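You operate a simulated robot arm through the tools that you are given. There is no shell and no other tool. Be economical: measure what you need, move in short steps, check, and stop when the job is done.

The job below is to be done with a simulated two-armed robot. You get a single attempt, and the scene is never put back.

Task
Take the orange rag from the top of the prep table and lay it out flat on the end of the inspection table.

It is judged by the outcome, as a careful person would: the job done as asked, and still so three seconds after it is handed in. It fails if anything else is knocked over, pushed out of place, dropped, spilled or broken.

Robot
Two 7-joint arms with two-finger grippers on one trunk, on a base that drives. Base frame: it is fixed to the floor where the robot stands at the start and does not move with it; the origin is under the middle of the robot, x ahead of it, y to its left, z up; the surface under the hand at the start is at about z = 0.85. Readings come in m, degrees, newtons and seconds.
The left shoulder is at the start at [0.051, 0.175, 1.177], the right one opposite. With the tool pointing down near the work surface each hand reaches from about 0.1 to 0.86 m from the robot's upright axis, wherever it stands, measured 20 degrees to its own side. Places, roughly: end of the inspection table [0.6, -1.3, 0.8]. Payload 2.94 kg a hand.
The TCP of each hand is the grasp point between the finger pads, 0.03 m short of the fingertips. In the tool frame z runs along the fingers and y along their closing line. The gripper opens to 0.138 m. The gripper's body begins 0.109 m behind the TCP.
Orientation is that of the tool frame in the base frame, as a unit quaternion [w, x, y, z]. With the fingers straight down and closing along the base's y, the tool's x points along the base's -x, its y along +y and its z along -z.

Tools
- The arms move only by the tool drive_tool. It takes "left_commands", "right_commands" or both (then of equal length, played together; a hand with none holds still); each is one flat list of numbers, 7 for each row, row after row: the shift along the tool's x, y, z in m, then the turn, a rotation vector about the tool's x, y, z in degrees, then the opening, from 0 (shut) to 1 (fully open). In form: [tx, ty, tz, rx, ry, rz, fingers, tx, ty, tz, rx, ry, rz, fingers, ...]. A call has 1 to 10 rows; each row shifts and turns the commanded pose from where the row before left it, along the tool's axes as they then stand. Rows are played at 5 a second. More than 0.05 m and 8.6 degrees between two rows, or a gripper value outside its range, and nothing of the call is played. Where a pose cannot be reached the arm comes as near as it can. A force on the tool above 40 N (or 10 N above the force at the start of the call, whichever is more), or a blocked arm, ends the call early, and 0.2 s more pass. The fingers move at their own pace and stop on an object; they squeeze with about 25 N. The grip force told is the motor's: it shows also when the fingers shut on nothing. Time passes only in rows, and 0.2 s behind the last, so rows that do not move let the fingers close. The reply holds the time, the measured pose of the TCP, the force on the tool along the base axes, the opening and the grip force, in the units named above and with some noise, with the torque about the TCP (base axes, N m) and any sound that the robot's microphone picked up, and new pictures: "views" is both (left out), scene, wrist or none (wrist: the cameras of the hands that moved).
- Cameras (640 x 400 px; columns grow to the right, rows downward): "scene" is now at [0.1189, -0.0018, 1.6452]; the picture's right is [0.17, -0.99, -0.00], its down [-0.89, -0.15, -0.44] and it looks along [0.43, 0.07, -0.90] (base axes); focal length 271 px, centre (320, 200). "left" rides on the left gripper at [0.071, -0.019, -0.146] in its tool frame; the picture's right is [0.26, 0.96, 0.00], its down [-0.85, 0.23, -0.48] and it looks along [-0.46, 0.13, 0.88] (tool axes); focal length 280 px, centre (320, 200). "right" rides on the right gripper at [0.071, 0.019, -0.146] in its tool frame; the picture's right is [-0.26, 0.96, 0.00], its down [-0.85, -0.23, -0.48] and it looks along [-0.46, -0.12, 0.88] (tool axes); focal length 280 px, centre (320, 200).
- raise_lower(by): slides the trunk up (or, below 0, down) by that many m; the arms and the scene camera ride with it, the base frame stays. It gives what a move gives, with no picture.
- drive_base(legs): drives the robot by 1 to 6 legs, each [ahead, turn to the left] in m and degrees, along the robot's own axes; the way and the turn of a leg run together, so that a leg with both is an arc; at most 1.5 m and 180 degrees a leg. The arms and the cameras ride along, it lands a little off, and it stops where it bumps. It gives what a move gives, and a new picture of the scene camera.
- head_to(pan, tilt): turns the head with the scene camera to pan (to the left, within 120 degrees either way) and tilt (down, from -29 to 69), counted from straight ahead of the robot. It gives what a move gives, and a new picture of the scene camera.
- measure_at(camera, pixels): for up to 12 pixels [column, row] of the newest picture of that camera ("zoom" is the newest enlarged one), the place [x, y, z] in the base frame of the surface seen there, good to about 0.002 m, but the place of the scene camera against the robot may be out by one fixed shift of up to 0.025 m in any direction. No time passes.
- enlarge(camera, box): a new picture of the part [left, top, right, bottom] of that camera's present view, enlarged. No time passes.
- hand_in(): hands the job in; it is judged then, once.

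Work in short steps. Measure before you move; look again where a grasp or a placing could have gone wrong, and mend it. You have 80 turns and 260 pictures in all, those below and enlarged ones among them. Open the grippers and draw the arms clear of the work before you hand the job in, unless the task says otherwise; then end with one line.

The tools are called after "Call:" by a JSON object that holds its "op" and its "data". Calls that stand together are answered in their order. drive_tool: Moves the arms, as the interface text tells. Its arguments: {"type":"object","properties":{"left_commands":{"type":"array","items":{"type":"number"}},"right_commands":{"type":"array","items":{"type":"number"}},"views":{"type":"string","enum":["both","scene","wrist","none"]}},"required":[]} The other tools are called the same way: raise_lower (by) slides the trunk up or down; drive_base (legs) drives the base; head_to (pan, tilt) turns the head that bears the scene camera; measure_at (camera, pixels) gives the place of the surface under pixels of a picture; enlarge (camera, box) takes an enlarged picture of a part of a camera's view; hand_in () hands the job in.

At the start:

```text
time_s: 0.0
left_eef_pos: [0.5662, 0.2102, 1.024]
left_tcp_rot: [0.0, 0.0, 1.0, 0.0]
left_contact_force: [-0.2, 0.5, 0.2]
left_ft_torque: [0.01, 0.01, -0.02]
left_opening: 0.1381
left_grasp_force: 0.1
right_eef_pos: [0.3886, -0.1918, 1.061]
right_tcp_rot: [0.0, 0.0, 1.0, 0.0]
right_contact_force: [0.5, 0.3, -0.2]
right_ft_torque: [-0.01, 0.04, -0.02]
right_opening: 0.1379
right_grasp_force: 0.1
trunk travel left (down, up): [-0.35, 0.384]
robot x, y, heading: [-0.0006, -0.0002, 0.0]
head pan, tilt: [9.6, 63.8]
```

scene: 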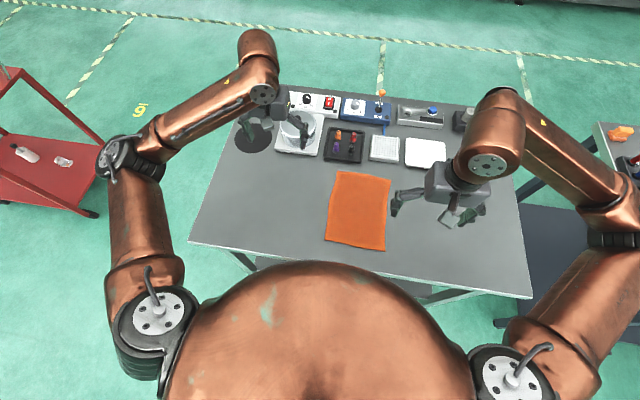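
right: 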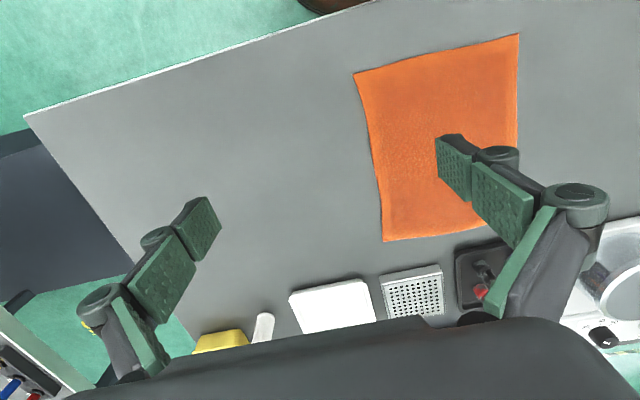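
left: 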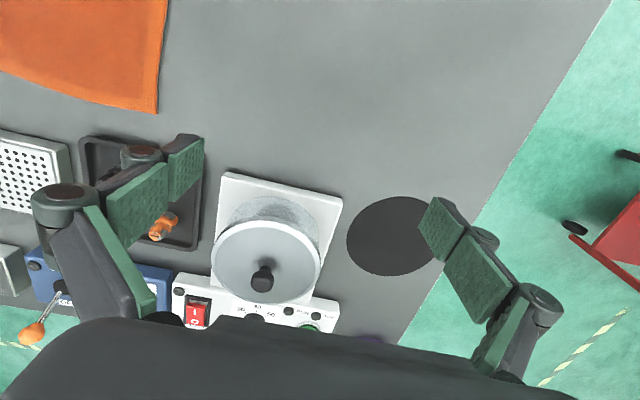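

The rag lies in the scene picture with corners near (337,171), (390,178), (385,249), (326,240). I measure it with both the scene and the right wrist camera.

Call:
{"op": "measure_at", "data": {"camera": "scene", "pixels": [[338, 173], [389, 180], [383, 248], [328, 239], [358, 210], [300, 220], [195, 240], [528, 295]]}}

Call:
{"op": "measure_at", "data": {"camera": "right", "pixels": [[357, 75], [516, 38], [384, 238], [420, 130], [300, 150], [370, 150], [30, 118], [514, 130]]}}

Call:
{"op": "head_to", "data": {"pan": -60, "tilt": 45}}

```text
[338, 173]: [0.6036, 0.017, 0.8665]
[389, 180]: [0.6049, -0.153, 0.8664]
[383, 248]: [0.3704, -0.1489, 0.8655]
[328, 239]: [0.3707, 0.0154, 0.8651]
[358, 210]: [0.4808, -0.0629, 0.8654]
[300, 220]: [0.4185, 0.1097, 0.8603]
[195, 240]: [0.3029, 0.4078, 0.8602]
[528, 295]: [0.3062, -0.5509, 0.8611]
```

```text
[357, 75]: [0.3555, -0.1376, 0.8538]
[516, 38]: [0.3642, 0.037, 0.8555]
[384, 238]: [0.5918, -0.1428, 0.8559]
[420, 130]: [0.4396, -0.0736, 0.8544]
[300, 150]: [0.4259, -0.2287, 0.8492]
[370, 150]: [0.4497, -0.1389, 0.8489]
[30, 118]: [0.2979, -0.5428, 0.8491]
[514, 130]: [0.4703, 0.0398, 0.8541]
```

```text
time_s: 1.4
left_eef_pos: [0.5655, 0.2108, 1.0243]
left_tcp_rot: [-0.001, 0.0, 1.0, 0.0]
left_contact_force: [-0.3, 0.2, -0.1]
left_ft_torque: [-0.02, 0.0, 0.01]
left_opening: 0.1382
left_grasp_force: 0.0
right_eef_pos: [0.3865, -0.1912, 1.0604]
right_tcp_rot: [0.0, 0.0, 1.0, 0.0]
right_contact_force: [0.0, 0.0, 0.0]
right_ft_torque: [0.02, -0.02, 0.0]
right_opening: 0.138
right_grasp_force: 0.1
trunk travel left (down, up): [-0.35, 0.384]
robot x, y, heading: [-0.0009, -0.002, -0.1]
head pan, tilt: [-60.0, 45.0]
```

scene: 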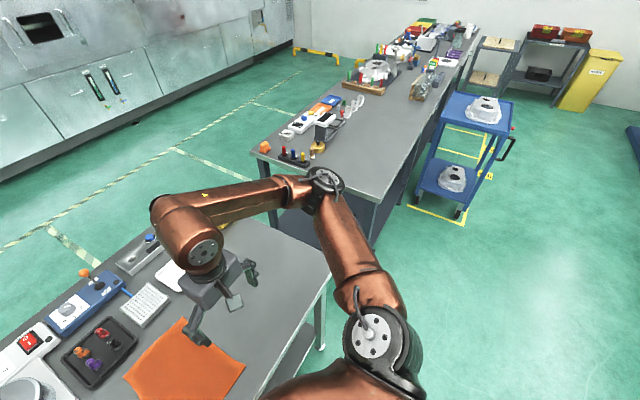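

The inspection table is the long one behind the right arm; its near end spans about (250,150) to (375,205). I zoom and measure it.

Call:
{"op": "enlarge", "data": {"camera": "scene", "box": [230, 80, 430, 240]}}

Call:
{"op": "measure_at", "data": {"camera": "scene", "pixels": [[252, 156], [372, 204], [355, 175], [375, 165], [350, 150], [280, 170], [318, 148], [360, 100], [405, 120], [385, 145], [322, 285], [330, 270]]}}

```text
2.50 times, centred on (330, 160) of scene
```

zoom: 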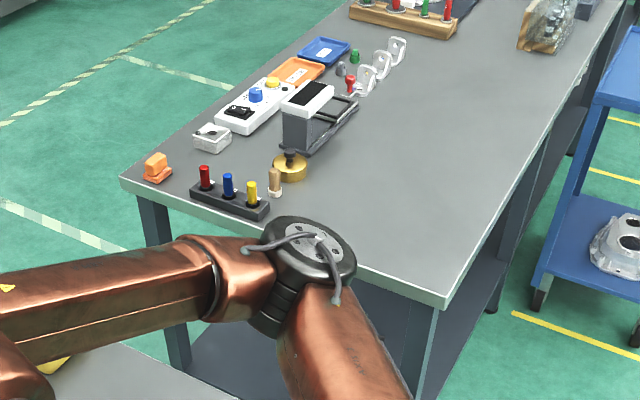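

```text
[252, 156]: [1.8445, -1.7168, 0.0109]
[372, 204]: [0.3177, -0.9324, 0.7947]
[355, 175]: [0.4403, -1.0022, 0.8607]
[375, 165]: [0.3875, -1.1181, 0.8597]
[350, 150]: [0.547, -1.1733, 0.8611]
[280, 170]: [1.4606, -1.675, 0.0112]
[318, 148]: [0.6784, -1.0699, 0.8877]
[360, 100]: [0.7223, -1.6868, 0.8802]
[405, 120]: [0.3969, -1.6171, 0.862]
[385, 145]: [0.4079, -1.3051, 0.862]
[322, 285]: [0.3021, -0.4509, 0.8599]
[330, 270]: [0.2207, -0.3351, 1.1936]
```

The inspection table's top is free in the strip x≈0.33–0.6 beyond its end edge at y≈-0.93. I measure the items there, and turn both hands 90° about their fingers (cameras outward) so they close along x, to pinch the rag's near edge with both hands.

Call:
{"op": "measure_at", "data": {"camera": "zoom", "pixels": [[290, 178], [275, 190], [255, 212], [330, 145], [365, 93], [395, 62], [450, 300], [440, 35], [525, 45], [615, 100], [565, 180], [145, 172]]}}

Call:
{"op": "drive_tool", "data": {"left_commands": [0, 0, 0, 0, 0, 8.5, 0.35, 0, 0, 0, 0, 0, 8.5, 0.35, 0, 0, 0, 0, 0, 8.5, 0.35, 0, 0, 0, 0, 0, 8.5, 0.35, 0, 0, 0, 0, 0, 8.5, 0.35, 0, 0, 0, 0, 0, 8.5, 0.35, 0, 0, 0, 0, 0, 8.5, 0.35, 0, 0, 0, 0, 0, 8.5, 0.35, 0, 0, 0, 0, 0, 8.5, 0.35, 0, 0, 0, 0, 0, 8.5, 0.35], "right_commands": [0, 0, 0, 0, 0, -8.5, 0.35, 0, 0, 0, 0, 0, -8.5, 0.35, 0, 0, 0, 0, 0, -8.5, 0.35, 0, 0, 0, 0, 0, -8.5, 0.35, 0, 0, 0, 0, 0, -8.5, 0.35, 0, 0, 0, 0, 0, -8.5, 0.35, 0, 0, 0, 0, 0, -8.5, 0.35, 0, 0, 0, 0, 0, -8.5, 0.35, 0, 0, 0, 0, 0, -8.5, 0.35, 0, 0, 0, 0, 0, -8.5, 0.35], "views": "none"}}

```text
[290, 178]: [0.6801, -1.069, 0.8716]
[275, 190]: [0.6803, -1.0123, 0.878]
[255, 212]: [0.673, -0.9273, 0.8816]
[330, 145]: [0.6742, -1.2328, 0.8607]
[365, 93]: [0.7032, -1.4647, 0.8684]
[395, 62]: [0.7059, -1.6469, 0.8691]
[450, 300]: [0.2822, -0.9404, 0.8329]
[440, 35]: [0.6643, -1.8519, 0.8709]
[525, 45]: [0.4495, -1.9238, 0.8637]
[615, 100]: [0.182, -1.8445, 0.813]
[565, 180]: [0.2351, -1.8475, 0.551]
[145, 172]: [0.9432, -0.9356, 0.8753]
```

```text
time_s: 3.6
left_eef_pos: [0.5668, 0.2122, 1.0233]
left_tcp_rot: [0.0, 0.676, 0.737, 0.0]
left_contact_force: [0.2, 0.2, 0.0]
left_ft_torque: [-0.04, -0.01, 0.0]
left_opening: 0.0485
left_grasp_force: 0.1
right_eef_pos: [0.3715, -0.1776, 1.0634]
right_tcp_rot: [-0.001, -0.599, 0.801, -0.001]
right_contact_force: [0.6, -0.3, 0.5]
right_ft_torque: [-0.01, 0.03, -0.01]
right_opening: 0.0484
right_grasp_force: 0.1
right hand out of reach, approached as far as the arm can: row 9, 10
trunk travel left (down, up): [-0.35, 0.384]
robot x, y, heading: [0.0024, 0.0002, 0.3]
head pan, tilt: [-60.0, 45.0]
```

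Right wrist stops at about 74°. Backing the base 0.15 m gives the arms more extension, which should free that wrist; then I'll bring the hands over the rag's near edge.

Call:
{"op": "drive_base", "data": {"legs": [[-0.15, 0]]}}

Call:
{"op": "head_to", "data": {"pan": 0, "tilt": 55}}

```text
time_s: 5.0
left_eef_pos: [0.4301, 0.2102, 1.0183]
left_tcp_rot: [-0.006, 0.676, 0.737, -0.005]
left_contact_force: [-0.9, 0.0, 0.1]
left_ft_torque: [-0.02, -0.17, -0.01]
left_opening: 0.0485
left_grasp_force: 0.0
right_eef_pos: [0.2365, -0.1785, 1.0599]
right_tcp_rot: [-0.006, -0.597, 0.802, 0.005]
right_contact_force: [-0.9, -0.8, 0.7]
right_ft_torque: [0.02, -0.18, -0.01]
right_opening: 0.0482
right_grasp_force: 0.0
trunk travel left (down, up): [-0.35, 0.384]
robot x, y, heading: [-0.1496, 0.0002, 0.2]
head pan, tilt: [-60.0, 45.0]
```

scene: 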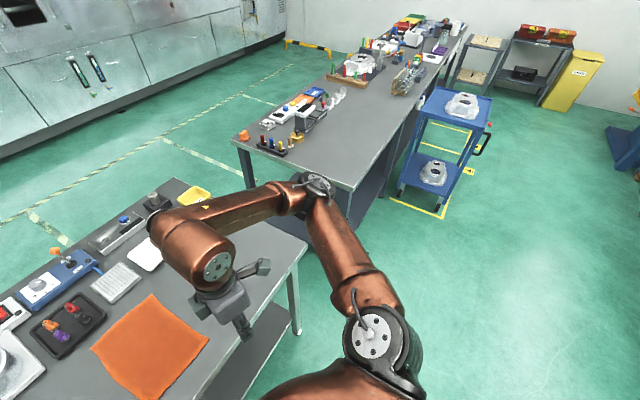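

```text
time_s: 6.3
left_eef_pos: [0.3927, 0.2103, 1.0334]
left_tcp_rot: [0.007, 0.677, 0.736, 0.008]
left_contact_force: [-0.3, 0.7, -0.4]
left_ft_torque: [-0.03, 0.0, 0.01]
left_opening: 0.0484
left_grasp_force: 0.1
right_eef_pos: [0.1972, -0.1781, 1.0688]
right_tcp_rot: [0.009, -0.597, 0.802, -0.006]
right_contact_force: [-0.1, -0.2, 0.7]
right_ft_torque: [0.02, 0.03, -0.03]
right_opening: 0.0484
right_grasp_force: 0.0
trunk travel left (down, up): [-0.35, 0.384]
robot x, y, heading: [-0.1549, -0.0016, -0.2]
head pan, tilt: [0.0, 55.0]
```

scene: 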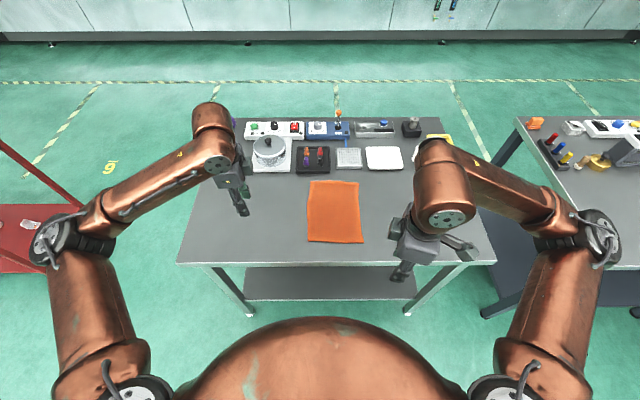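

The robot is settled back and the rag's near edge is in clear view. I bring both hands over the near edge, high up, and finish the turn.

Call:
{"op": "drive_tool", "data": {"left_commands": [-0.0365, -0.0115, 0, 0, 0, 0, 0.35, -0.0365, -0.0115, 0, 0, 0, 0, 0.35, -0.0365, -0.0115, 0, 0, 0, 0, 0.35, -0.0365, -0.0115, 0, 0, 0, 0, 0.35, 0, 0, 0, 0, 0, 5, 0.35, 0, 0, 0, 0, 0, 0, 0.35, 0, 0, 0, 0, 0, 0, 0.35], "right_commands": [-0.025, -0.034, 0, 0, 0, 0, 0.35, -0.025, -0.034, 0, 0, 0, 0, 0.35, -0.025, -0.034, 0, 0, 0, 0, 0.35, -0.025, -0.034, 0, 0, 0, 0, 0.35, 0, 0, 0, 0, 0, -8, 0.35, 0, 0, 0, 0, 0, -8, 0.35, 0, 0, 0, 0, 0, 0, 0.35], "views": "wrist"}}

```text
time_s: 7.9
left_eef_pos: [0.364, 0.0593, 1.0313]
left_tcp_rot: [0.006, 0.708, 0.706, 0.006]
left_contact_force: [0.5, 0.2, -1.0]
left_ft_torque: [0.03, 0.02, 0.0]
left_opening: 0.0481
left_grasp_force: 0.0
right_eef_pos: [0.1924, -0.1017, 1.0818]
right_tcp_rot: [0.005, -0.702, 0.712, -0.007]
right_contact_force: [-0.1, 0.0, -0.3]
right_ft_torque: [-0.03, 0.01, -0.02]
right_opening: 0.0484
right_grasp_force: 0.0
right hand out of reach, approached as far as the arm can: row 1, 2, 3, 4, 5, 6
trunk travel left (down, up): [-0.35, 0.384]
robot x, y, heading: [-0.1518, 0.0009, -0.2]
head pan, tilt: [0.0, 55.0]
```

right: 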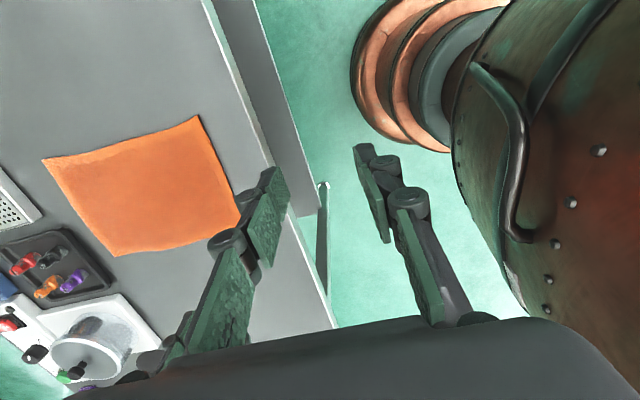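
left: 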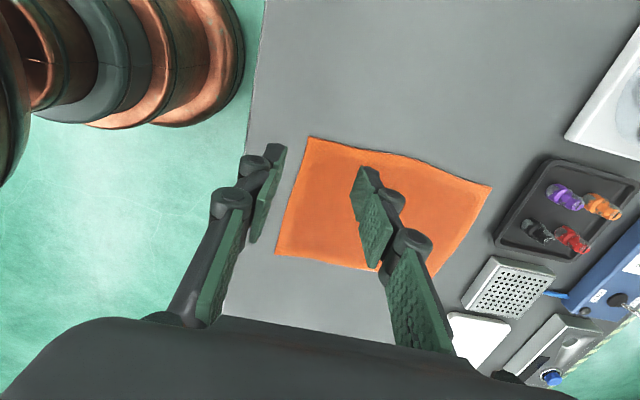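

Right hand is now turned to about 90° at x=0.19. I move it forward along base x to about 0.355.

Call:
{"op": "drive_tool", "data": {"right_commands": [0, -0.04, 0, 0, 0, 0, 0.35, 0, -0.04, 0, 0, 0, 0, 0.35, 0, -0.04, 0, 0, 0, 0, 0.35, 0, -0.04, 0, 0, 0, 0, 0.35, 0, 0, 0, 0, 0, 0, 0.35], "views": "wrist"}}

```text
time_s: 9.1
left_eef_pos: [0.3647, 0.0591, 1.0313]
left_tcp_rot: [0.005, 0.708, 0.707, 0.006]
left_contact_force: [-0.8, 0.1, -0.3]
left_ft_torque: [0.0, 0.04, -0.01]
left_opening: 0.0484
left_grasp_force: 0.0
right_eef_pos: [0.2098, -0.0585, 1.0837]
right_tcp_rot: [0.005, -0.702, 0.712, -0.007]
right_contact_force: [0.1, -0.6, -0.1]
right_ft_torque: [0.03, 0.06, 0.0]
right_opening: 0.0482
right_grasp_force: 0.1
right hand out of reach, approached as far as the arm can: row 1, 2, 3, 4
trunk travel left (down, up): [-0.35, 0.384]
robot x, y, heading: [-0.151, 0.0002, 0.1]
head pan, tilt: [0.0, 55.0]
```

right: 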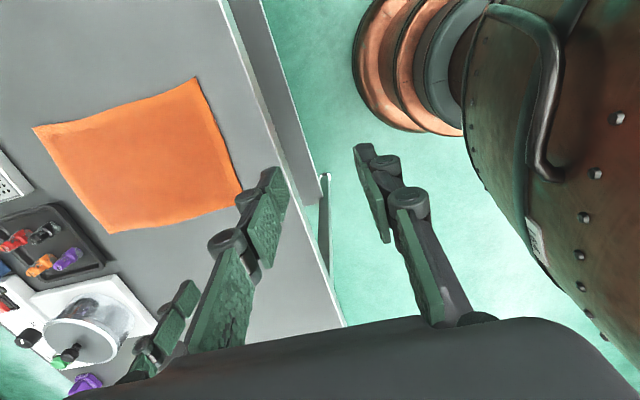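

The right wrist has a joint limit there. Instead I'll use the natural hand orientation and pinch the rag's long left edge (y≈0.037): left hand near the far corner, right hand near the near corner. First I move the left hand forward out of the way and start turning it back.

Call:
{"op": "drive_tool", "data": {"left_commands": [0, 0.04, 0, 0, 0, 0, 0.35, 0, 0.04, 0, 0, 0, 0, 0.35, 0, 0.04, 0, 0, 0, 0, 0.35, 0, 0.04, 0, 0, 0, 0, 0.35, 0, 0.04, 0, 0, 0, 0, 0.35, 0, 0, 0, 0, 0, -8.5, 0.35, 0, 0, 0, 0, 0, -8.5, 0.35, 0, 0, 0, 0, 0, -8.5, 0.35, 0, 0, 0, 0, 0, -8.5, 0.35, 0, 0, 0, 0, 0, -8.5, 0.35], "views": "none"}}

Call:
{"op": "drive_tool", "data": {"left_commands": [0, 0, 0, 0, 0, -8.5, 0.35, 0, 0, 0, 0, 0, -8.5, 0.35, 0, 0, 0, 0, 0, -8.5, 0.35, 0, 0, 0, 0, 0, -8.5, 0.35, 0, 0, 0, 0, 0, -8.5, 0.35, 0, 0, 0, 0, 0, -5, 0.35, 0, 0, 0, 0, 0, 0, 0.35, 0, 0, 0, 0, 0, 0, 0.35, 0, 0, 0, 0, 0, 0, 0.35, 0, 0, 0, 0, 0, 0, 0.35], "right_commands": [0, 0, 0, 0, 0, 8.5, 0.35, 0, 0, 0, 0, 0, 8.5, 0.35, 0, 0, 0, 0, 0, 8.5, 0.35, 0, 0, 0, 0, 0, 8.5, 0.35, 0, 0, 0, 0, 0, 8.5, 0.35, 0, 0, 0, 0, 0, 8.5, 0.35, 0, 0, 0, 0, 0, 8.5, 0.35, 0, 0, 0, 0, 0, 8.5, 0.35, 0, 0, 0, 0, 0, 8.5, 0.35, 0, 0, 0, 0, 0, 8.5, 0.35], "views": "both"}}

```text
time_s: 11.3
left_eef_pos: [0.5632, 0.0595, 1.0323]
left_tcp_rot: [0.006, 0.403, 0.915, 0.003]
left_contact_force: [0.4, 0.1, 0.5]
left_ft_torque: [-0.01, -0.01, 0.0]
left_opening: 0.0483
left_grasp_force: 0.2
right_eef_pos: [0.2105, -0.0582, 1.0844]
right_tcp_rot: [0.006, -0.702, 0.712, -0.007]
right_contact_force: [-0.4, 0.3, 0.3]
right_ft_torque: [-0.02, 0.01, 0.0]
right_opening: 0.0484
right_grasp_force: 0.1
trunk travel left (down, up): [-0.35, 0.384]
robot x, y, heading: [-0.1528, 0.0001, 0.2]
head pan, tilt: [0.0, 55.0]
```

```text
time_s: 13.5
left_eef_pos: [0.5642, 0.0594, 1.0339]
left_tcp_rot: [0.008, 0.001, 1.0, 0.001]
left_contact_force: [0.8, -0.5, 0.0]
left_ft_torque: [0.01, 0.02, 0.05]
left_opening: 0.0478
left_grasp_force: 0.1
right_eef_pos: [0.2101, -0.0579, 1.0834]
right_tcp_rot: [0.008, -0.036, 0.999, 0.0]
right_contact_force: [0.2, -0.2, 1.1]
right_ft_torque: [-0.02, 0.0, -0.02]
right_opening: 0.0481
right_grasp_force: 0.1
trunk travel left (down, up): [-0.35, 0.384]
robot x, y, heading: [-0.154, 0.0025, -0.0]
head pan, tilt: [0.0, 55.0]
```

scene: 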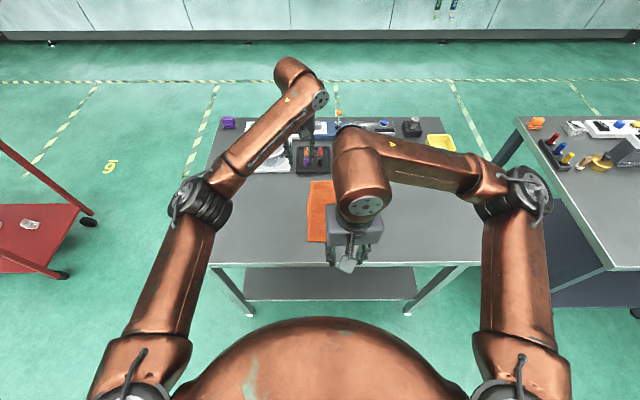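
right: 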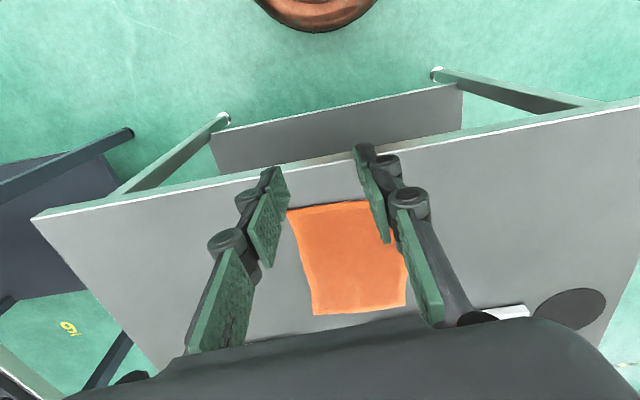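
left: 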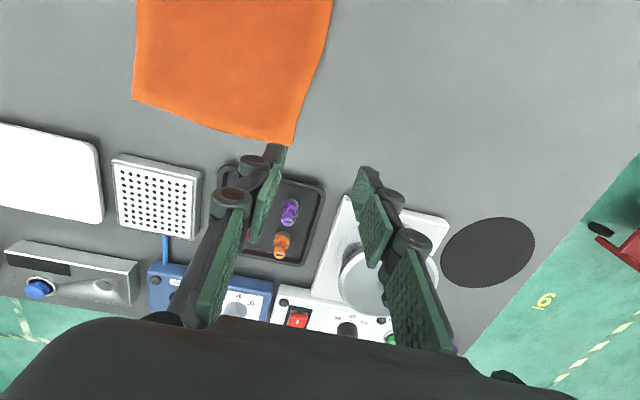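

Both hands are back to natural orientation. I measure the rag's left edge in the wrist pictures: left camera (331,5)–(293,143), right camera around (404,225)–(405,305), and clearance to the tray and the heater.

Call:
{"op": "measure_at", "data": {"camera": "left", "pixels": [[328, 10], [318, 60], [304, 105], [291, 141], [135, 98], [330, 80], [300, 178], [345, 200], [360, 250]]}}

Call:
{"op": "measure_at", "data": {"camera": "right", "pixels": [[291, 213], [358, 203], [403, 256], [403, 303], [316, 312], [430, 260]]}}

```text
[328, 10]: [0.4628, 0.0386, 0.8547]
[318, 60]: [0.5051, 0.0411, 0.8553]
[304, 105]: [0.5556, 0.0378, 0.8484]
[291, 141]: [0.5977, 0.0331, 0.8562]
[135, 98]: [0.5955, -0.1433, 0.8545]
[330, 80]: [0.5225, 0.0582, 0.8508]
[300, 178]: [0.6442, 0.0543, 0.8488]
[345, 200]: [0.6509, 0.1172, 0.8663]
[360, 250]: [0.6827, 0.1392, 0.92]
```

```text
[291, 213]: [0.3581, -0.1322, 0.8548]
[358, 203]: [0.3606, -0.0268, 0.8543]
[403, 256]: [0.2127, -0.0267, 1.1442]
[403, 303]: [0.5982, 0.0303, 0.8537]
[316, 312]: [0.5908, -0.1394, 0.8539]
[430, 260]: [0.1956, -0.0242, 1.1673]
```

Rag spans x 0.358–0.598, y −0.142–0.037, top z≈0.854, table 0.849. I bring the left hand over (0.567, 0.026) and the right over (0.387, 0.026), fingers 3 cm apart, and down to about z 0.93.

Call:
{"op": "drive_tool", "data": {"left_commands": [-0.001, -0.011, 0.02, 0, 0, 0, 0.22, -0.001, -0.011, 0.02, 0, 0, 0, 0.22, -0.001, -0.011, 0.02, 0, 0, 0, 0.22, 0, 0, 0.02, 0, 0, 0, 0.22, 0, 0, 0.02, 0, 0, 0, 0.22, 0, 0, 0, 0, 0, 0, 0.22, 0, 0, 0, 0, 0, 0, 0.22], "right_commands": [0, 0, 0, 0, 0, 4.1, 0.22, -0.044, 0.021, 0, 0, 0, 0, 0.22, -0.044, 0.021, 0, 0, 0, 0, 0.22, -0.044, 0.021, 0.05, 0, 0, 0, 0.22, -0.044, 0.021, 0.05, 0, 0, 0, 0.22, 0, 0, 0.05, 0, 0, 0, 0.22, 0, 0, 0, 0, 0, 0, 0.22], "views": "wrist"}}

```text
refused: row 4 steps farther than a row can; nothing moved
```

Splitting the larger steps into more rows.

Call:
{"op": "drive_tool", "data": {"left_commands": [-0.001, -0.011, 0.02, 0, 0, 0, 0.22, -0.001, -0.011, 0.02, 0, 0, 0, 0.22, -0.001, -0.011, 0.02, 0, 0, 0, 0.22, 0, 0, 0.02, 0, 0, 0, 0.22, 0, 0, 0.02, 0, 0, 0, 0.22, 0, 0, 0, 0, 0, 0, 0.22, 0, 0, 0, 0, 0, 0, 0.22, 0, 0, 0, 0, 0, 0, 0.22, 0, 0, 0, 0, 0, 0, 0.22, 0, 0, 0, 0, 0, 0, 0.22], "right_commands": [0, 0, 0, 0, 0, 4.1, 0.22, -0.044, 0.021, 0, 0, 0, 0, 0.22, -0.044, 0.021, 0, 0, 0, 0, 0.22, -0.044, 0.021, 0, 0, 0, 0, 0.22, -0.044, 0.021, 0, 0, 0, 0, 0.22, 0, 0, 0.045, 0, 0, 0, 0.22, 0, 0, 0.045, 0, 0, 0, 0.22, 0, 0, 0.045, 0, 0, 0, 0.22, 0, 0, 0.015, 0, 0, 0, 0.22, 0, 0, 0, 0, 0, 0, 0.22], "views": "wrist"}}

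```text
time_s: 14.9
left_eef_pos: [0.567, 0.0305, 0.9235]
left_tcp_rot: [0.002, -0.004, 1.0, 0.004]
left_contact_force: [-0.6, -0.7, -0.5]
left_ft_torque: [0.0, 0.0, -0.03]
left_opening: 0.0302
left_grasp_force: 0.0
right_eef_pos: [0.3875, 0.0285, 1.0568]
right_tcp_rot: [0.014, -0.003, 1.0, 0.007]
right_contact_force: [-1.0, -2.0, 1.1]
right_ft_torque: [0.21, -0.26, -0.01]
right_opening: 0.0303
right_grasp_force: 0.1
trunk travel left (down, up): [-0.35, 0.384]
robot x, y, heading: [-0.1516, 0.0054, 0.0]
head pan, tilt: [0.0, 55.0]
stopped in row 7 (right hand): the force on the tool passed its limit at 64 N (the readings are from after the stop); the commanded pose is now the measured one
```

right: 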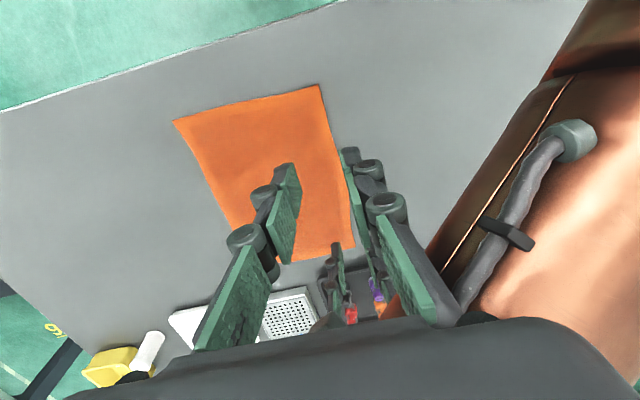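
left: 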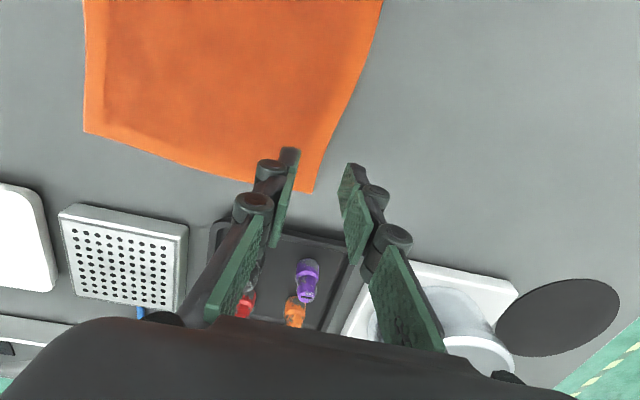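

The right hand touched the left forearm (64 N) – harmless, but this stagger doesn't fit. I go back to the near-edge plan, but turn the right hand the other way (+90°). First withdraw the right hand up and to the right, then lift the left hand.

Call:
{"op": "drive_tool", "data": {"right_commands": [0, 0, -0.03, 0, 0, 0, 0.22, 0, -0.04, -0.02, 0, 0, 0, 0.22, 0, -0.045, 0, 0, 0, 0, 0.22, 0, -0.045, 0, 0, 0, 0, 0.22, 0, -0.04, 0, 0, 0, 8.5, 0.22, 0, 0, 0, 0, 0, 8.5, 0.22, 0, 0, 0, 0, 0, 8.5, 0.22, 0, 0, 0, 0, 0, 8.5, 0.22, 0, 0, 0, 0, 0, 8.5, 0.22, 0, 0, 0, 0, 0, 8.5, 0.22], "left_commands": [0, 0, 0, 0, 0, 0, 0.22, 0, 0, 0, 0, 0, 0, 0.22, 0, 0, 0, 0, 0, 0, 0.22, 0, 0, -0.03, 0, 0, 0, 0.22, 0, 0, -0.03, 0, 0, 0, 0.22, 0, 0, 0, 0, 0, 8.5, 0.22, 0, 0, 0, 0, 0, 8.5, 0.22, 0, 0, 0, 0, 0, 8.5, 0.22, 0, 0, 0, 0, 0, 8.5, 0.22, 0, 0, 0, 0, 0, 8.5, 0.22], "views": "none"}}

Call:
{"op": "drive_tool", "data": {"right_commands": [0, 0, 0, 0, 0, 8.5, 0.22, 0, 0, 0, 0, 0, 8.5, 0.22, 0, 0, 0, 0, 0, 8.5, 0.22, 0, 0, 0, 0, 0, 8.5, 0.22, 0, 0, 0, 0, 0, 5, 0.22, 0, 0, 0, 0, 0, 0, 0.22, 0, 0, 0, 0, 0, 0, 0.22], "left_commands": [0, 0, 0, 0, 0, 8.5, 0.22, 0, 0, 0, 0, 0, 8.5, 0.22, 0, 0, 0, 0, 0, 8.5, 0.22, 0, 0, 0, 0, 0, 8.5, 0.22, 0, 0, 0, 0, 0, 8.5, 0.22, 0, 0, 0, 0, 0, 5, 0.22, 0, 0, 0, 0, 0, 0, 0.22], "views": "scene"}}

```text
time_s: 17.1
left_eef_pos: [0.5661, 0.0308, 0.9845]
left_tcp_rot: [0.0, 0.361, 0.932, 0.005]
left_contact_force: [0.3, 0.4, 1.3]
left_ft_torque: [-0.02, 0.01, -0.01]
left_opening: 0.0302
left_grasp_force: 0.0
right_eef_pos: [0.3886, -0.1402, 1.1051]
right_tcp_rot: [0.009, 0.43, 0.903, 0.012]
right_contact_force: [-0.9, 0.0, 0.8]
right_ft_torque: [-0.01, 0.01, -0.02]
right_opening: 0.0305
right_grasp_force: 0.1
trunk travel left (down, up): [-0.35, 0.384]
robot x, y, heading: [-0.1529, -0.0003, -0.2]
head pan, tilt: [0.0, 55.0]
```

```text
time_s: 18.7
left_eef_pos: [0.5672, 0.0305, 0.9832]
left_tcp_rot: [-0.001, 0.706, 0.708, 0.003]
left_contact_force: [0.7, -0.6, 0.1]
left_ft_torque: [0.02, -0.03, 0.01]
left_opening: 0.0304
left_grasp_force: 0.1
right_eef_pos: [0.3882, -0.1424, 1.1039]
right_tcp_rot: [0.006, 0.705, 0.709, 0.014]
right_contact_force: [0.1, 0.2, -0.4]
right_ft_torque: [-0.01, -0.01, -0.01]
right_opening: 0.0306
right_grasp_force: 0.0
trunk travel left (down, up): [-0.35, 0.384]
robot x, y, heading: [-0.1512, -0.0042, -0.4]
head pan, tilt: [0.0, 55.0]
```

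scene: 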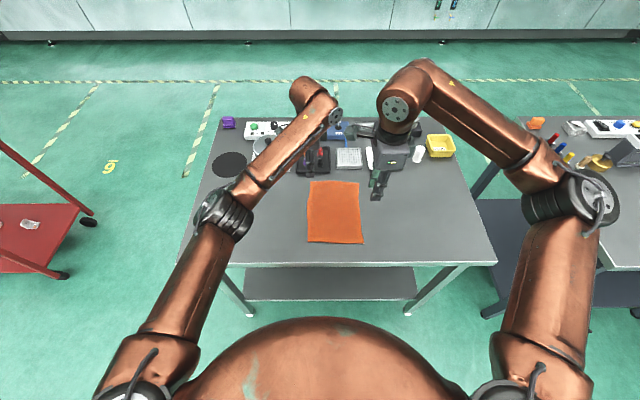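

Both hands are now turned 90° cleanly. I move the left hand back beside the right one over the near edge, and lower the right hand to match.

Call:
{"op": "drive_tool", "data": {"left_commands": [0, -0.033, 0, 0, 0, 0, 0.22, 0, -0.033, 0, 0, 0, 0, 0.22, 0, -0.033, 0, 0, 0, 0, 0.22, 0, -0.033, 0, 0, 0, 0, 0.22, 0, -0.033, 0, 0, 0, 0, 0.22, 0, -0.033, 0, 0, 0, 0, 0.22, 0, 0, 0, 0, 0, 0, 0.22], "right_commands": [0, -0.003, 0.02, 0, 0, 0, 0.22, 0, -0.003, 0.02, 0, 0, 0, 0.22, 0, -0.003, 0.02, 0, 0, 0, 0.22, 0, -0.003, 0.02, 0, 0, 0, 0.22, 0, -0.003, 0.02, 0, 0, 0, 0.22, 0, -0.003, 0.02, 0, 0, 0, 0.22, 0, 0, 0, 0, 0, 0, 0.22], "views": "both"}}

```text
time_s: 20.3
left_eef_pos: [0.3671, 0.0307, 0.9828]
left_tcp_rot: [-0.002, 0.705, 0.709, 0.004]
left_contact_force: [-0.3, 0.8, -0.7]
left_ft_torque: [0.0, -0.01, -0.01]
left_opening: 0.0302
left_grasp_force: 0.1
right_eef_pos: [0.3738, -0.139, 0.9829]
right_tcp_rot: [0.004, 0.705, 0.709, 0.014]
right_contact_force: [0.2, 0.4, -0.5]
right_ft_torque: [0.02, 0.01, 0.02]
right_opening: 0.0302
right_grasp_force: 0.1
trunk travel left (down, up): [-0.35, 0.384]
robot x, y, heading: [-0.1533, 0.0018, -0.0]
head pan, tilt: [0.0, 55.0]
```

scene: 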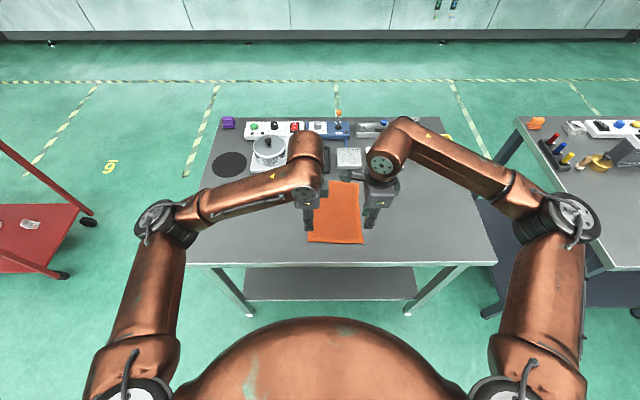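
right: 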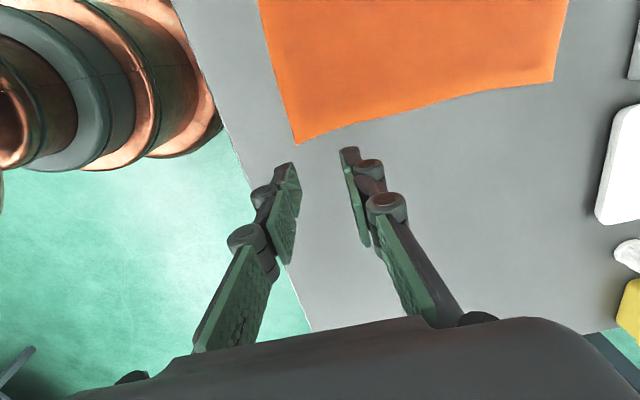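
left: 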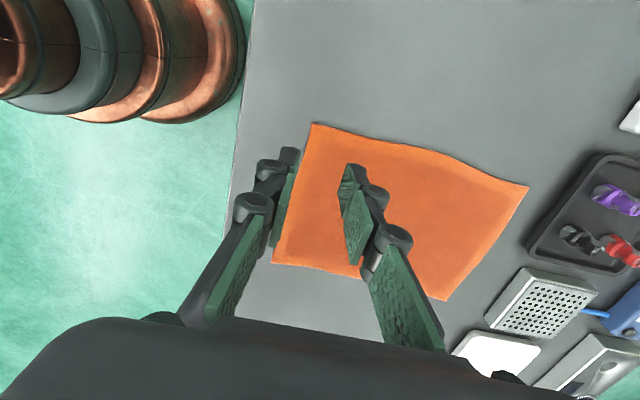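

Hands now sit side by side over the near edge. I measure the near corners from both wrist cameras.

Call:
{"op": "measure_at", "data": {"camera": "left", "pixels": [[313, 127], [303, 150], [276, 259], [281, 240], [330, 264], [523, 188]]}}

Call:
{"op": "measure_at", "data": {"camera": "right", "pixels": [[297, 139], [290, 115], [320, 134], [280, 75], [552, 79]]}}

```text
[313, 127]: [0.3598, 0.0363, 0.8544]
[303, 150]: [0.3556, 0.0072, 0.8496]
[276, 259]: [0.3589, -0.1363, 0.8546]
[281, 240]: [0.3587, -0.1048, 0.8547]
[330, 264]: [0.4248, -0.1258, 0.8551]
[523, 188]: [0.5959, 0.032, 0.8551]
```

```text
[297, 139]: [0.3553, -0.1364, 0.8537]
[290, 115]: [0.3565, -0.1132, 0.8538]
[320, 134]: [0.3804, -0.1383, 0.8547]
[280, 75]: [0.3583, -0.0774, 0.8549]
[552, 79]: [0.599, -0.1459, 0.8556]
```

Near edge at x≈0.358. I lower both hands to TCP z≈0.893, at (0.369, 0.020) and (0.367, −0.121).

Call:
{"op": "drive_tool", "data": {"left_commands": [-0.011, 0.002, 0, 0, 0, 0, 0.22, 0, 0, 0.03, 0, 0, 0, 0.22, 0, 0, 0.03, 0, 0, 0, 0.22, 0, 0, 0.03, 0, 0, 0, 0.22, 0, 0, 0, 0, 0, 0, 0.22], "right_commands": [0.018, -0.006, 0, 0, 0, 0, 0.22, 0, 0, 0.03, 0, 0, 0, 0.22, 0, 0, 0.03, 0, 0, 0, 0.22, 0, 0, 0.03, 0, 0, 0, 0.22, 0, 0, 0, 0, 0, 0, 0.22], "views": "wrist"}}

```text
time_s: 21.5
left_eef_pos: [0.3714, 0.0236, 0.8925]
left_tcp_rot: [-0.003, 0.703, 0.711, 0.007]
left_contact_force: [-0.9, 2.7, -0.1]
left_ft_torque: [-0.42, -0.02, 0.03]
left_opening: 0.0303
left_grasp_force: 0.1
right_eef_pos: [0.3704, -0.1225, 0.8947]
right_tcp_rot: [0.006, 0.707, 0.707, 0.013]
right_contact_force: [-0.4, -2.4, -0.6]
right_ft_torque: [0.4, 0.06, -0.05]
right_opening: 0.0307
right_grasp_force: 0.1
trunk travel left (down, up): [-0.35, 0.384]
robot x, y, heading: [-0.1502, 0.0001, 0.2]
head pan, tilt: [0.0, 55.0]
stopped in row 5 (left hand): the force on the tool passed its limit at 42 N (the readings are from after the stop); the commanded pose is now the measured one
```

right: 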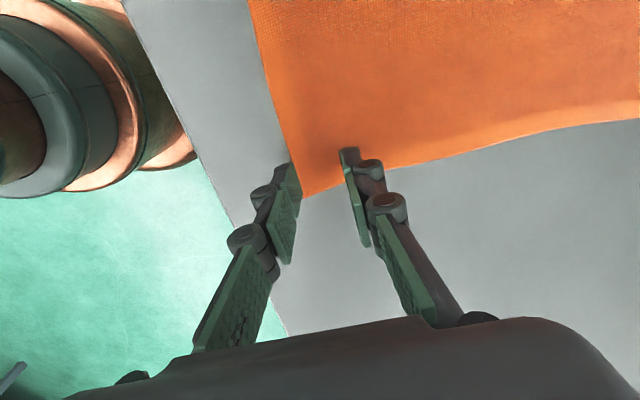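
left: 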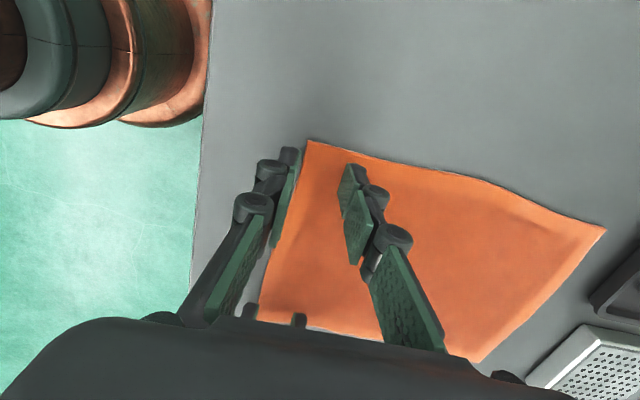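

The hands brushed one another sideways (left hand against the right's camera). I tilt each 5° outward at the top and spread slightly, keeping the fingertips in place.

Call:
{"op": "drive_tool", "data": {"left_commands": [0.002, 0, 0, 0, -2.5, 0, 0.22, 0, 0, 0, 0, -2.5, 0, 0.22, 0, 0, 0, 0, 0, 0, 0.22], "right_commands": [-0.002, 0, 0, 0, 2.5, 0, 0.22, 0, 0, 0, 0, 2.5, 0, 0.22, 0, 0, 0, 0, 0, 0, 0.22], "views": "none"}}

```text
time_s: 22.3
left_eef_pos: [0.3711, 0.0241, 0.892]
left_tcp_rot: [0.029, 0.703, 0.71, -0.024]
left_contact_force: [-0.8, 0.0, 0.2]
left_ft_torque: [0.02, -0.05, 0.0]
left_opening: 0.0305
left_grasp_force: 0.0
right_eef_pos: [0.3694, -0.1249, 0.8933]
right_tcp_rot: [-0.025, 0.706, 0.707, 0.043]
right_contact_force: [0.4, 0.2, -0.7]
right_ft_torque: [0.01, -0.03, -0.01]
right_opening: 0.0304
right_grasp_force: 0.1
trunk travel left (down, up): [-0.35, 0.384]
robot x, y, heading: [-0.15, 0.0034, 0.2]
head pan, tilt: [0.0, 55.0]
```

Contact gone. Now I ease both hands down to the cloth.

Call:
{"op": "drive_tool", "data": {"left_commands": [0, -0.003, 0.004, 0, 0, 0, 0.22, 0, 0, 0.003, 0, 0, 0, 0.22, 0, 0, 0.003, 0, 0, 0, 0.22, 0, 0, 0, 0, 0, 0, 0.22], "right_commands": [0, -0.003, 0.005, 0, 0, 0, 0.22, 0, 0, 0.003, 0, 0, 0, 0.22, 0, 0, 0.003, 0, 0, 0, 0.22, 0, 0, 0, 0, 0, 0, 0.22], "views": "wrist"}}

```text
time_s: 23.3
left_eef_pos: [0.3689, 0.0221, 0.8829]
left_tcp_rot: [0.028, 0.703, 0.71, -0.024]
left_contact_force: [0.1, -0.2, 4.8]
left_ft_torque: [0.01, -0.12, 0.0]
left_opening: 0.0302
left_grasp_force: 0.0
right_eef_pos: [0.3654, -0.1246, 0.8827]
right_tcp_rot: [-0.024, 0.706, 0.707, 0.043]
right_contact_force: [0.0, -0.7, 5.7]
right_ft_torque: [-0.07, -0.04, -0.02]
right_opening: 0.0301
right_grasp_force: 0.0
trunk travel left (down, up): [-0.35, 0.384]
robot x, y, heading: [-0.1494, 0.0004, -0.0]
head pan, tilt: [0.0, 55.0]
```

right: 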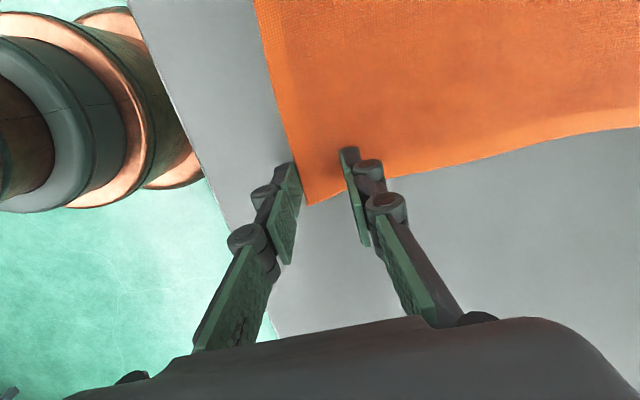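
left: 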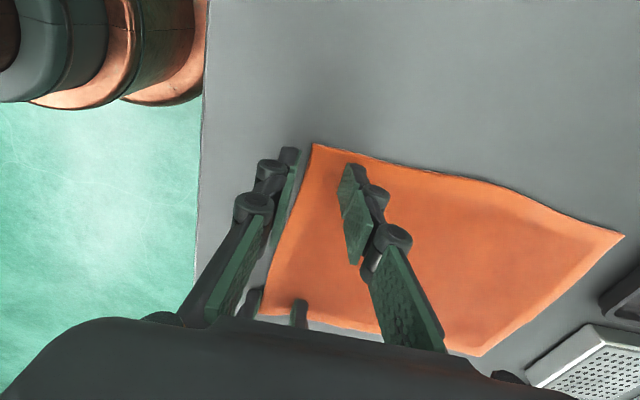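

About 5 N on each hand: the inner fingertips press on the cloth and the outer ones lie just beyond the edge. I press 1 mm more and close both.

Call:
{"op": "drive_tool", "data": {"left_commands": [0, 0, 0.0015, 0, 0, 0, 0.22, 0, 0, 0, 0, 0, 0, 0.1, 0, 0, 0, 0, 0, 0, 0, 0, 0, 0, 0, 0, 0, 0, 0, 0, 0, 0, 0, 0, 0, 0, 0, 0, 0, 0, 0, 0], "right_commands": [0, 0, 0.0015, 0, 0, 0, 0.22, 0, 0, 0, 0, 0, 0, 0.1, 0, 0, 0, 0, 0, 0, 0, 0, 0, 0, 0, 0, 0, 0, 0, 0, 0, 0, 0, 0, 0, 0, 0, 0, 0, 0, 0, 0], "views": "both"}}

```text
time_s: 24.7
left_eef_pos: [0.3682, 0.0236, 0.8801]
left_tcp_rot: [0.028, 0.703, 0.71, -0.024]
left_contact_force: [1.3, -0.1, 5.7]
left_ft_torque: [0.0, -0.08, -0.04]
left_opening: 0.0042
left_grasp_force: 25.9
right_eef_pos: [0.3652, -0.1231, 0.8798]
right_tcp_rot: [-0.023, 0.704, 0.708, 0.044]
right_contact_force: [1.1, 1.3, 6.8]
right_ft_torque: [0.0, -0.14, 0.01]
right_opening: 0.0051
right_grasp_force: 25.2
trunk travel left (down, up): [-0.35, 0.384]
robot x, y, heading: [-0.1506, -0.0005, -0.1]
head pan, tilt: [0.0, 55.0]
```

scene: 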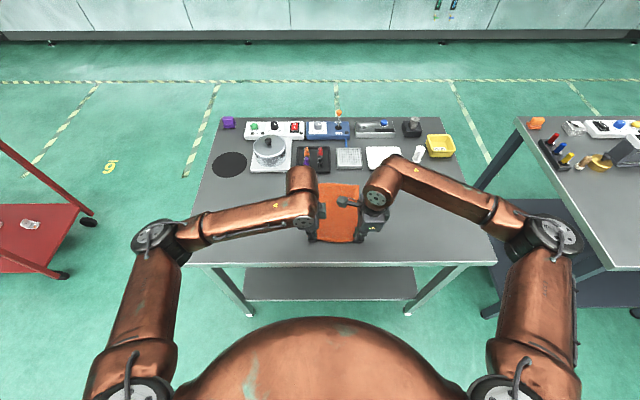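
right: 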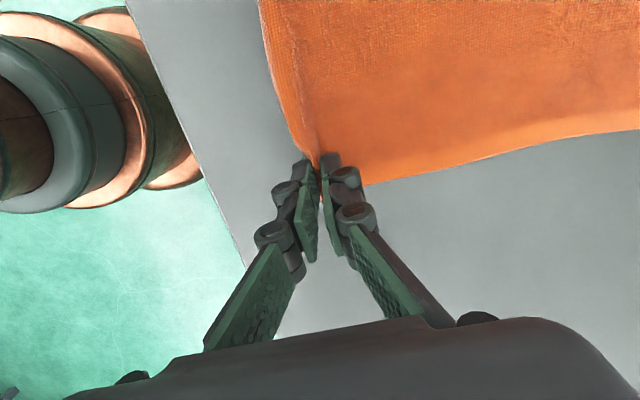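
left: 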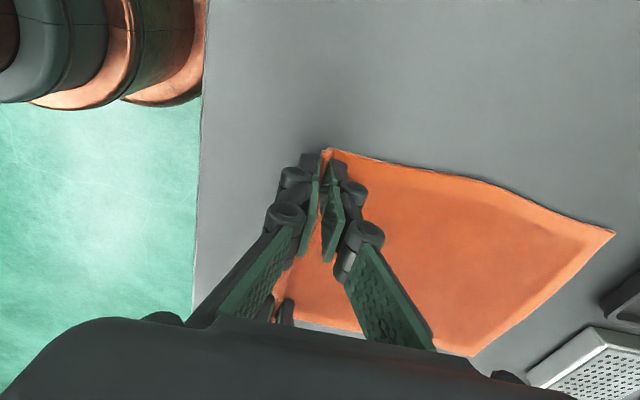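

Openings of 4–5 mm at 25 N: both hands hold the edge. I lift 0.1 m straight up and check.

Call:
{"op": "drive_tool", "data": {"left_commands": [-0.0015, 0, -0.02, 0, 0, 0, 0, -0.0015, 0, -0.02, 0, 0, 0, 0, -0.0015, 0, -0.02, 0, 0, 0, 0, -0.0015, 0, -0.02, 0, 0, 0, 0, -0.0015, 0, -0.02, 0, 0, 0, 0], "right_commands": [0.0015, 0, -0.02, 0, 0, 0, 0, 0.0015, 0, -0.02, 0, 0, 0, 0, 0.0015, 0, -0.02, 0, 0, 0, 0, 0.0015, 0, -0.02, 0, 0, 0, 0, 0.0015, 0, -0.02, 0, 0, 0, 0], "views": "both"}}

```text
time_s: 25.9
left_eef_pos: [0.3679, 0.0217, 0.9809]
left_tcp_rot: [0.028, 0.703, 0.71, -0.024]
left_contact_force: [0.7, -0.1, 0.6]
left_ft_torque: [-0.02, -0.05, 0.0]
left_opening: 0.004
left_grasp_force: 25.0
right_eef_pos: [0.3642, -0.1231, 0.9817]
right_tcp_rot: [-0.024, 0.705, 0.708, 0.044]
right_contact_force: [-0.2, 1.2, -0.1]
right_ft_torque: [0.03, -0.07, -0.05]
right_opening: 0.0049
right_grasp_force: 25.0
trunk travel left (down, up): [-0.35, 0.384]
robot x, y, heading: [-0.1547, 0.0008, -0.1]
head pan, tilt: [0.0, 55.0]
```

scene: 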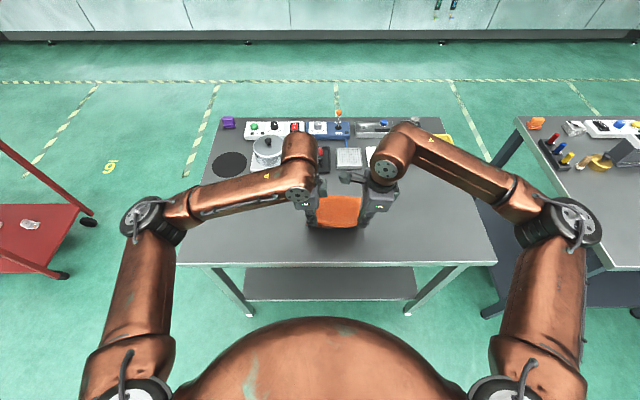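
right: 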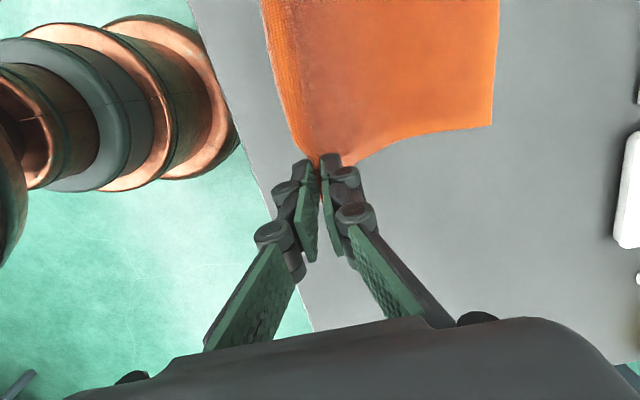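
left: 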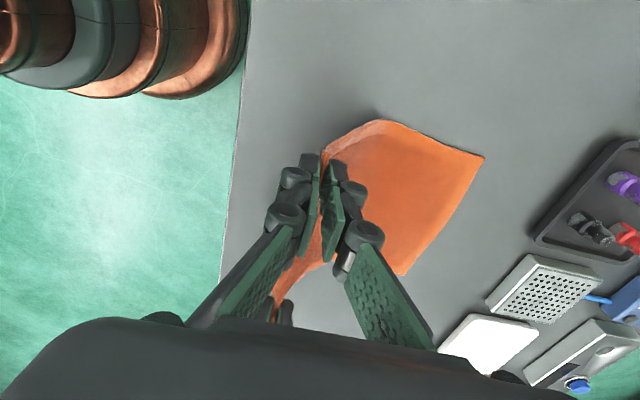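

The rag hangs squarely from both hands. I raise the trunk 0.25 m to carry it well clear of everything.

Call:
{"op": "raise_lower", "data": {"by": 0.25}}

Call:
{"op": "drive_base", "data": {"legs": [[-0.3, 0]]}}

```text
time_s: 28.5
left_eef_pos: [0.3681, 0.0223, 1.2316]
left_tcp_rot: [0.028, 0.702, 0.711, -0.024]
left_contact_force: [1.2, -1.8, 0.5]
left_ft_torque: [-0.05, 0.05, 0.01]
left_opening: 0.0042
left_grasp_force: 25.8
right_eef_pos: [0.3648, -0.1247, 1.23]
right_tcp_rot: [-0.024, 0.705, 0.707, 0.043]
right_contact_force: [0.3, 1.3, -0.5]
right_ft_torque: [0.03, -0.02, -0.05]
right_opening: 0.0052
right_grasp_force: 25.0
trunk travel left (down, up): [-0.6, 0.134]
robot x, y, heading: [-0.1539, -0.0007, -0.4]
head pan, tilt: [0.0, 55.0]
```

```text
time_s: 30.5
left_eef_pos: [0.0726, 0.0241, 1.2288]
left_tcp_rot: [0.026, 0.702, 0.711, -0.025]
left_contact_force: [0.7, -0.6, 0.5]
left_ft_torque: [-0.02, 0.01, 0.03]
left_opening: 0.0041
left_grasp_force: 25.2
right_eef_pos: [0.0681, -0.1247, 1.2291]
right_tcp_rot: [-0.026, 0.705, 0.707, 0.042]
right_contact_force: [0.1, 1.3, 0.4]
right_ft_torque: [0.06, -0.04, -0.02]
right_opening: 0.005
right_grasp_force: 25.3
trunk travel left (down, up): [-0.6, 0.134]
robot x, y, heading: [-0.4541, 0.0022, -0.0]
head pan, tilt: [0.0, 55.0]
```

scene: 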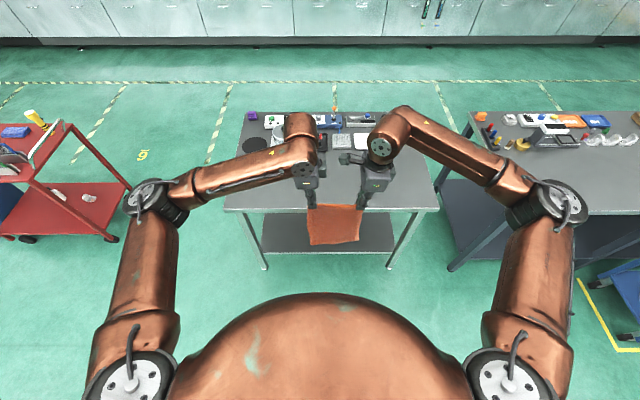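

The rag hangs flat between the hands and the way is clear. I turn right in place to look along the way.

Call:
{"op": "drive_base", "data": {"legs": [[0, -90]]}}

```text
time_s: 34.7
left_eef_pos: [-0.4307, -0.518, 1.2319]
left_tcp_rot: [0.003, 0.999, 0.005, -0.036]
left_contact_force: [-1.1, 0.6, 0.1]
left_ft_torque: [0.01, 0.05, 0.05]
left_opening: 0.0039
left_grasp_force: 25.2
right_eef_pos: [-0.579, -0.5126, 1.2317]
right_tcp_rot: [0.014, 0.999, 0.0, 0.049]
right_contact_force: [2.2, -0.5, 0.0]
right_ft_torque: [0.01, -0.05, 0.03]
right_opening: 0.0045
right_grasp_force: 25.2
trunk travel left (down, up): [-0.6, 0.134]
robot x, y, heading: [-0.4511, 0.0018, -90.1]
head pan, tilt: [0.0, 55.0]
```

scene: 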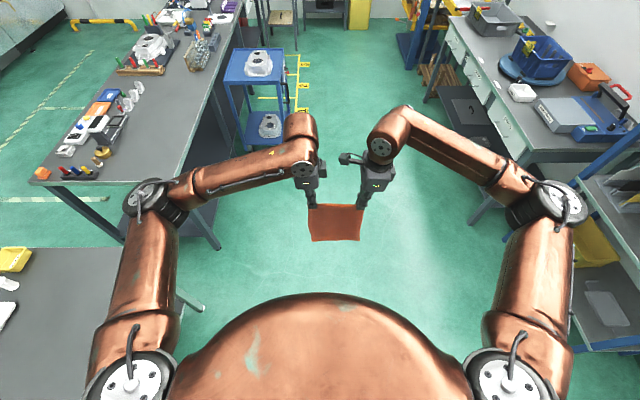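

The corridor ahead is open; I check clearances to the blue cart and the right-hand bench.

Call:
{"op": "measure_at", "data": {"camera": "scene", "pixels": [[245, 143], [225, 82], [292, 110], [480, 220], [535, 158], [440, 45], [600, 250], [219, 245], [545, 325]]}}

```text
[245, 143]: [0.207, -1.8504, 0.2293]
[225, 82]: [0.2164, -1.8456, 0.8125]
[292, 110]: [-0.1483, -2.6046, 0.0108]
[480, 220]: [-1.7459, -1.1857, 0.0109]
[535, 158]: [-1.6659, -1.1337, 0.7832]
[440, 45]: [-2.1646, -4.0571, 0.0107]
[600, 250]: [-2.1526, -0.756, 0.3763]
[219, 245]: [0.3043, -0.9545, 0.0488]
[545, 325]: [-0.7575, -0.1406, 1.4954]
```

Plenty of clearance (bench at x<-1.66, cart at y<-1.85). I drive 1.1 m ahead and turn left to face the inspection table.

Call:
{"op": "drive_base", "data": {"legs": [[1.1, 0], [0, 90]]}}

```text
time_s: 44.2
left_eef_pos: [0.055, -1.0761, 1.2308]
left_tcp_rot: [0.029, 0.706, 0.707, -0.025]
left_contact_force: [0.2, -1.4, -0.9]
left_ft_torque: [-0.01, -0.01, -0.02]
left_opening: 0.004
left_grasp_force: 24.2
right_eef_pos: [0.0491, -1.2246, 1.2321]
right_tcp_rot: [-0.023, 0.708, 0.704, 0.044]
right_contact_force: [0.4, 1.2, -0.1]
right_ft_torque: [0.01, -0.03, -0.06]
right_opening: 0.004
right_grasp_force: 24.8
trunk travel left (down, up): [-0.6, 0.134]
robot x, y, heading: [-0.4637, -1.0923, -0.8]
head pan, tilt: [0.0, 55.0]
```

scene: 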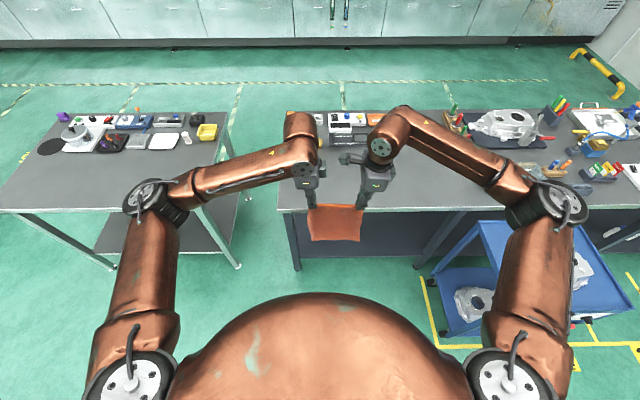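

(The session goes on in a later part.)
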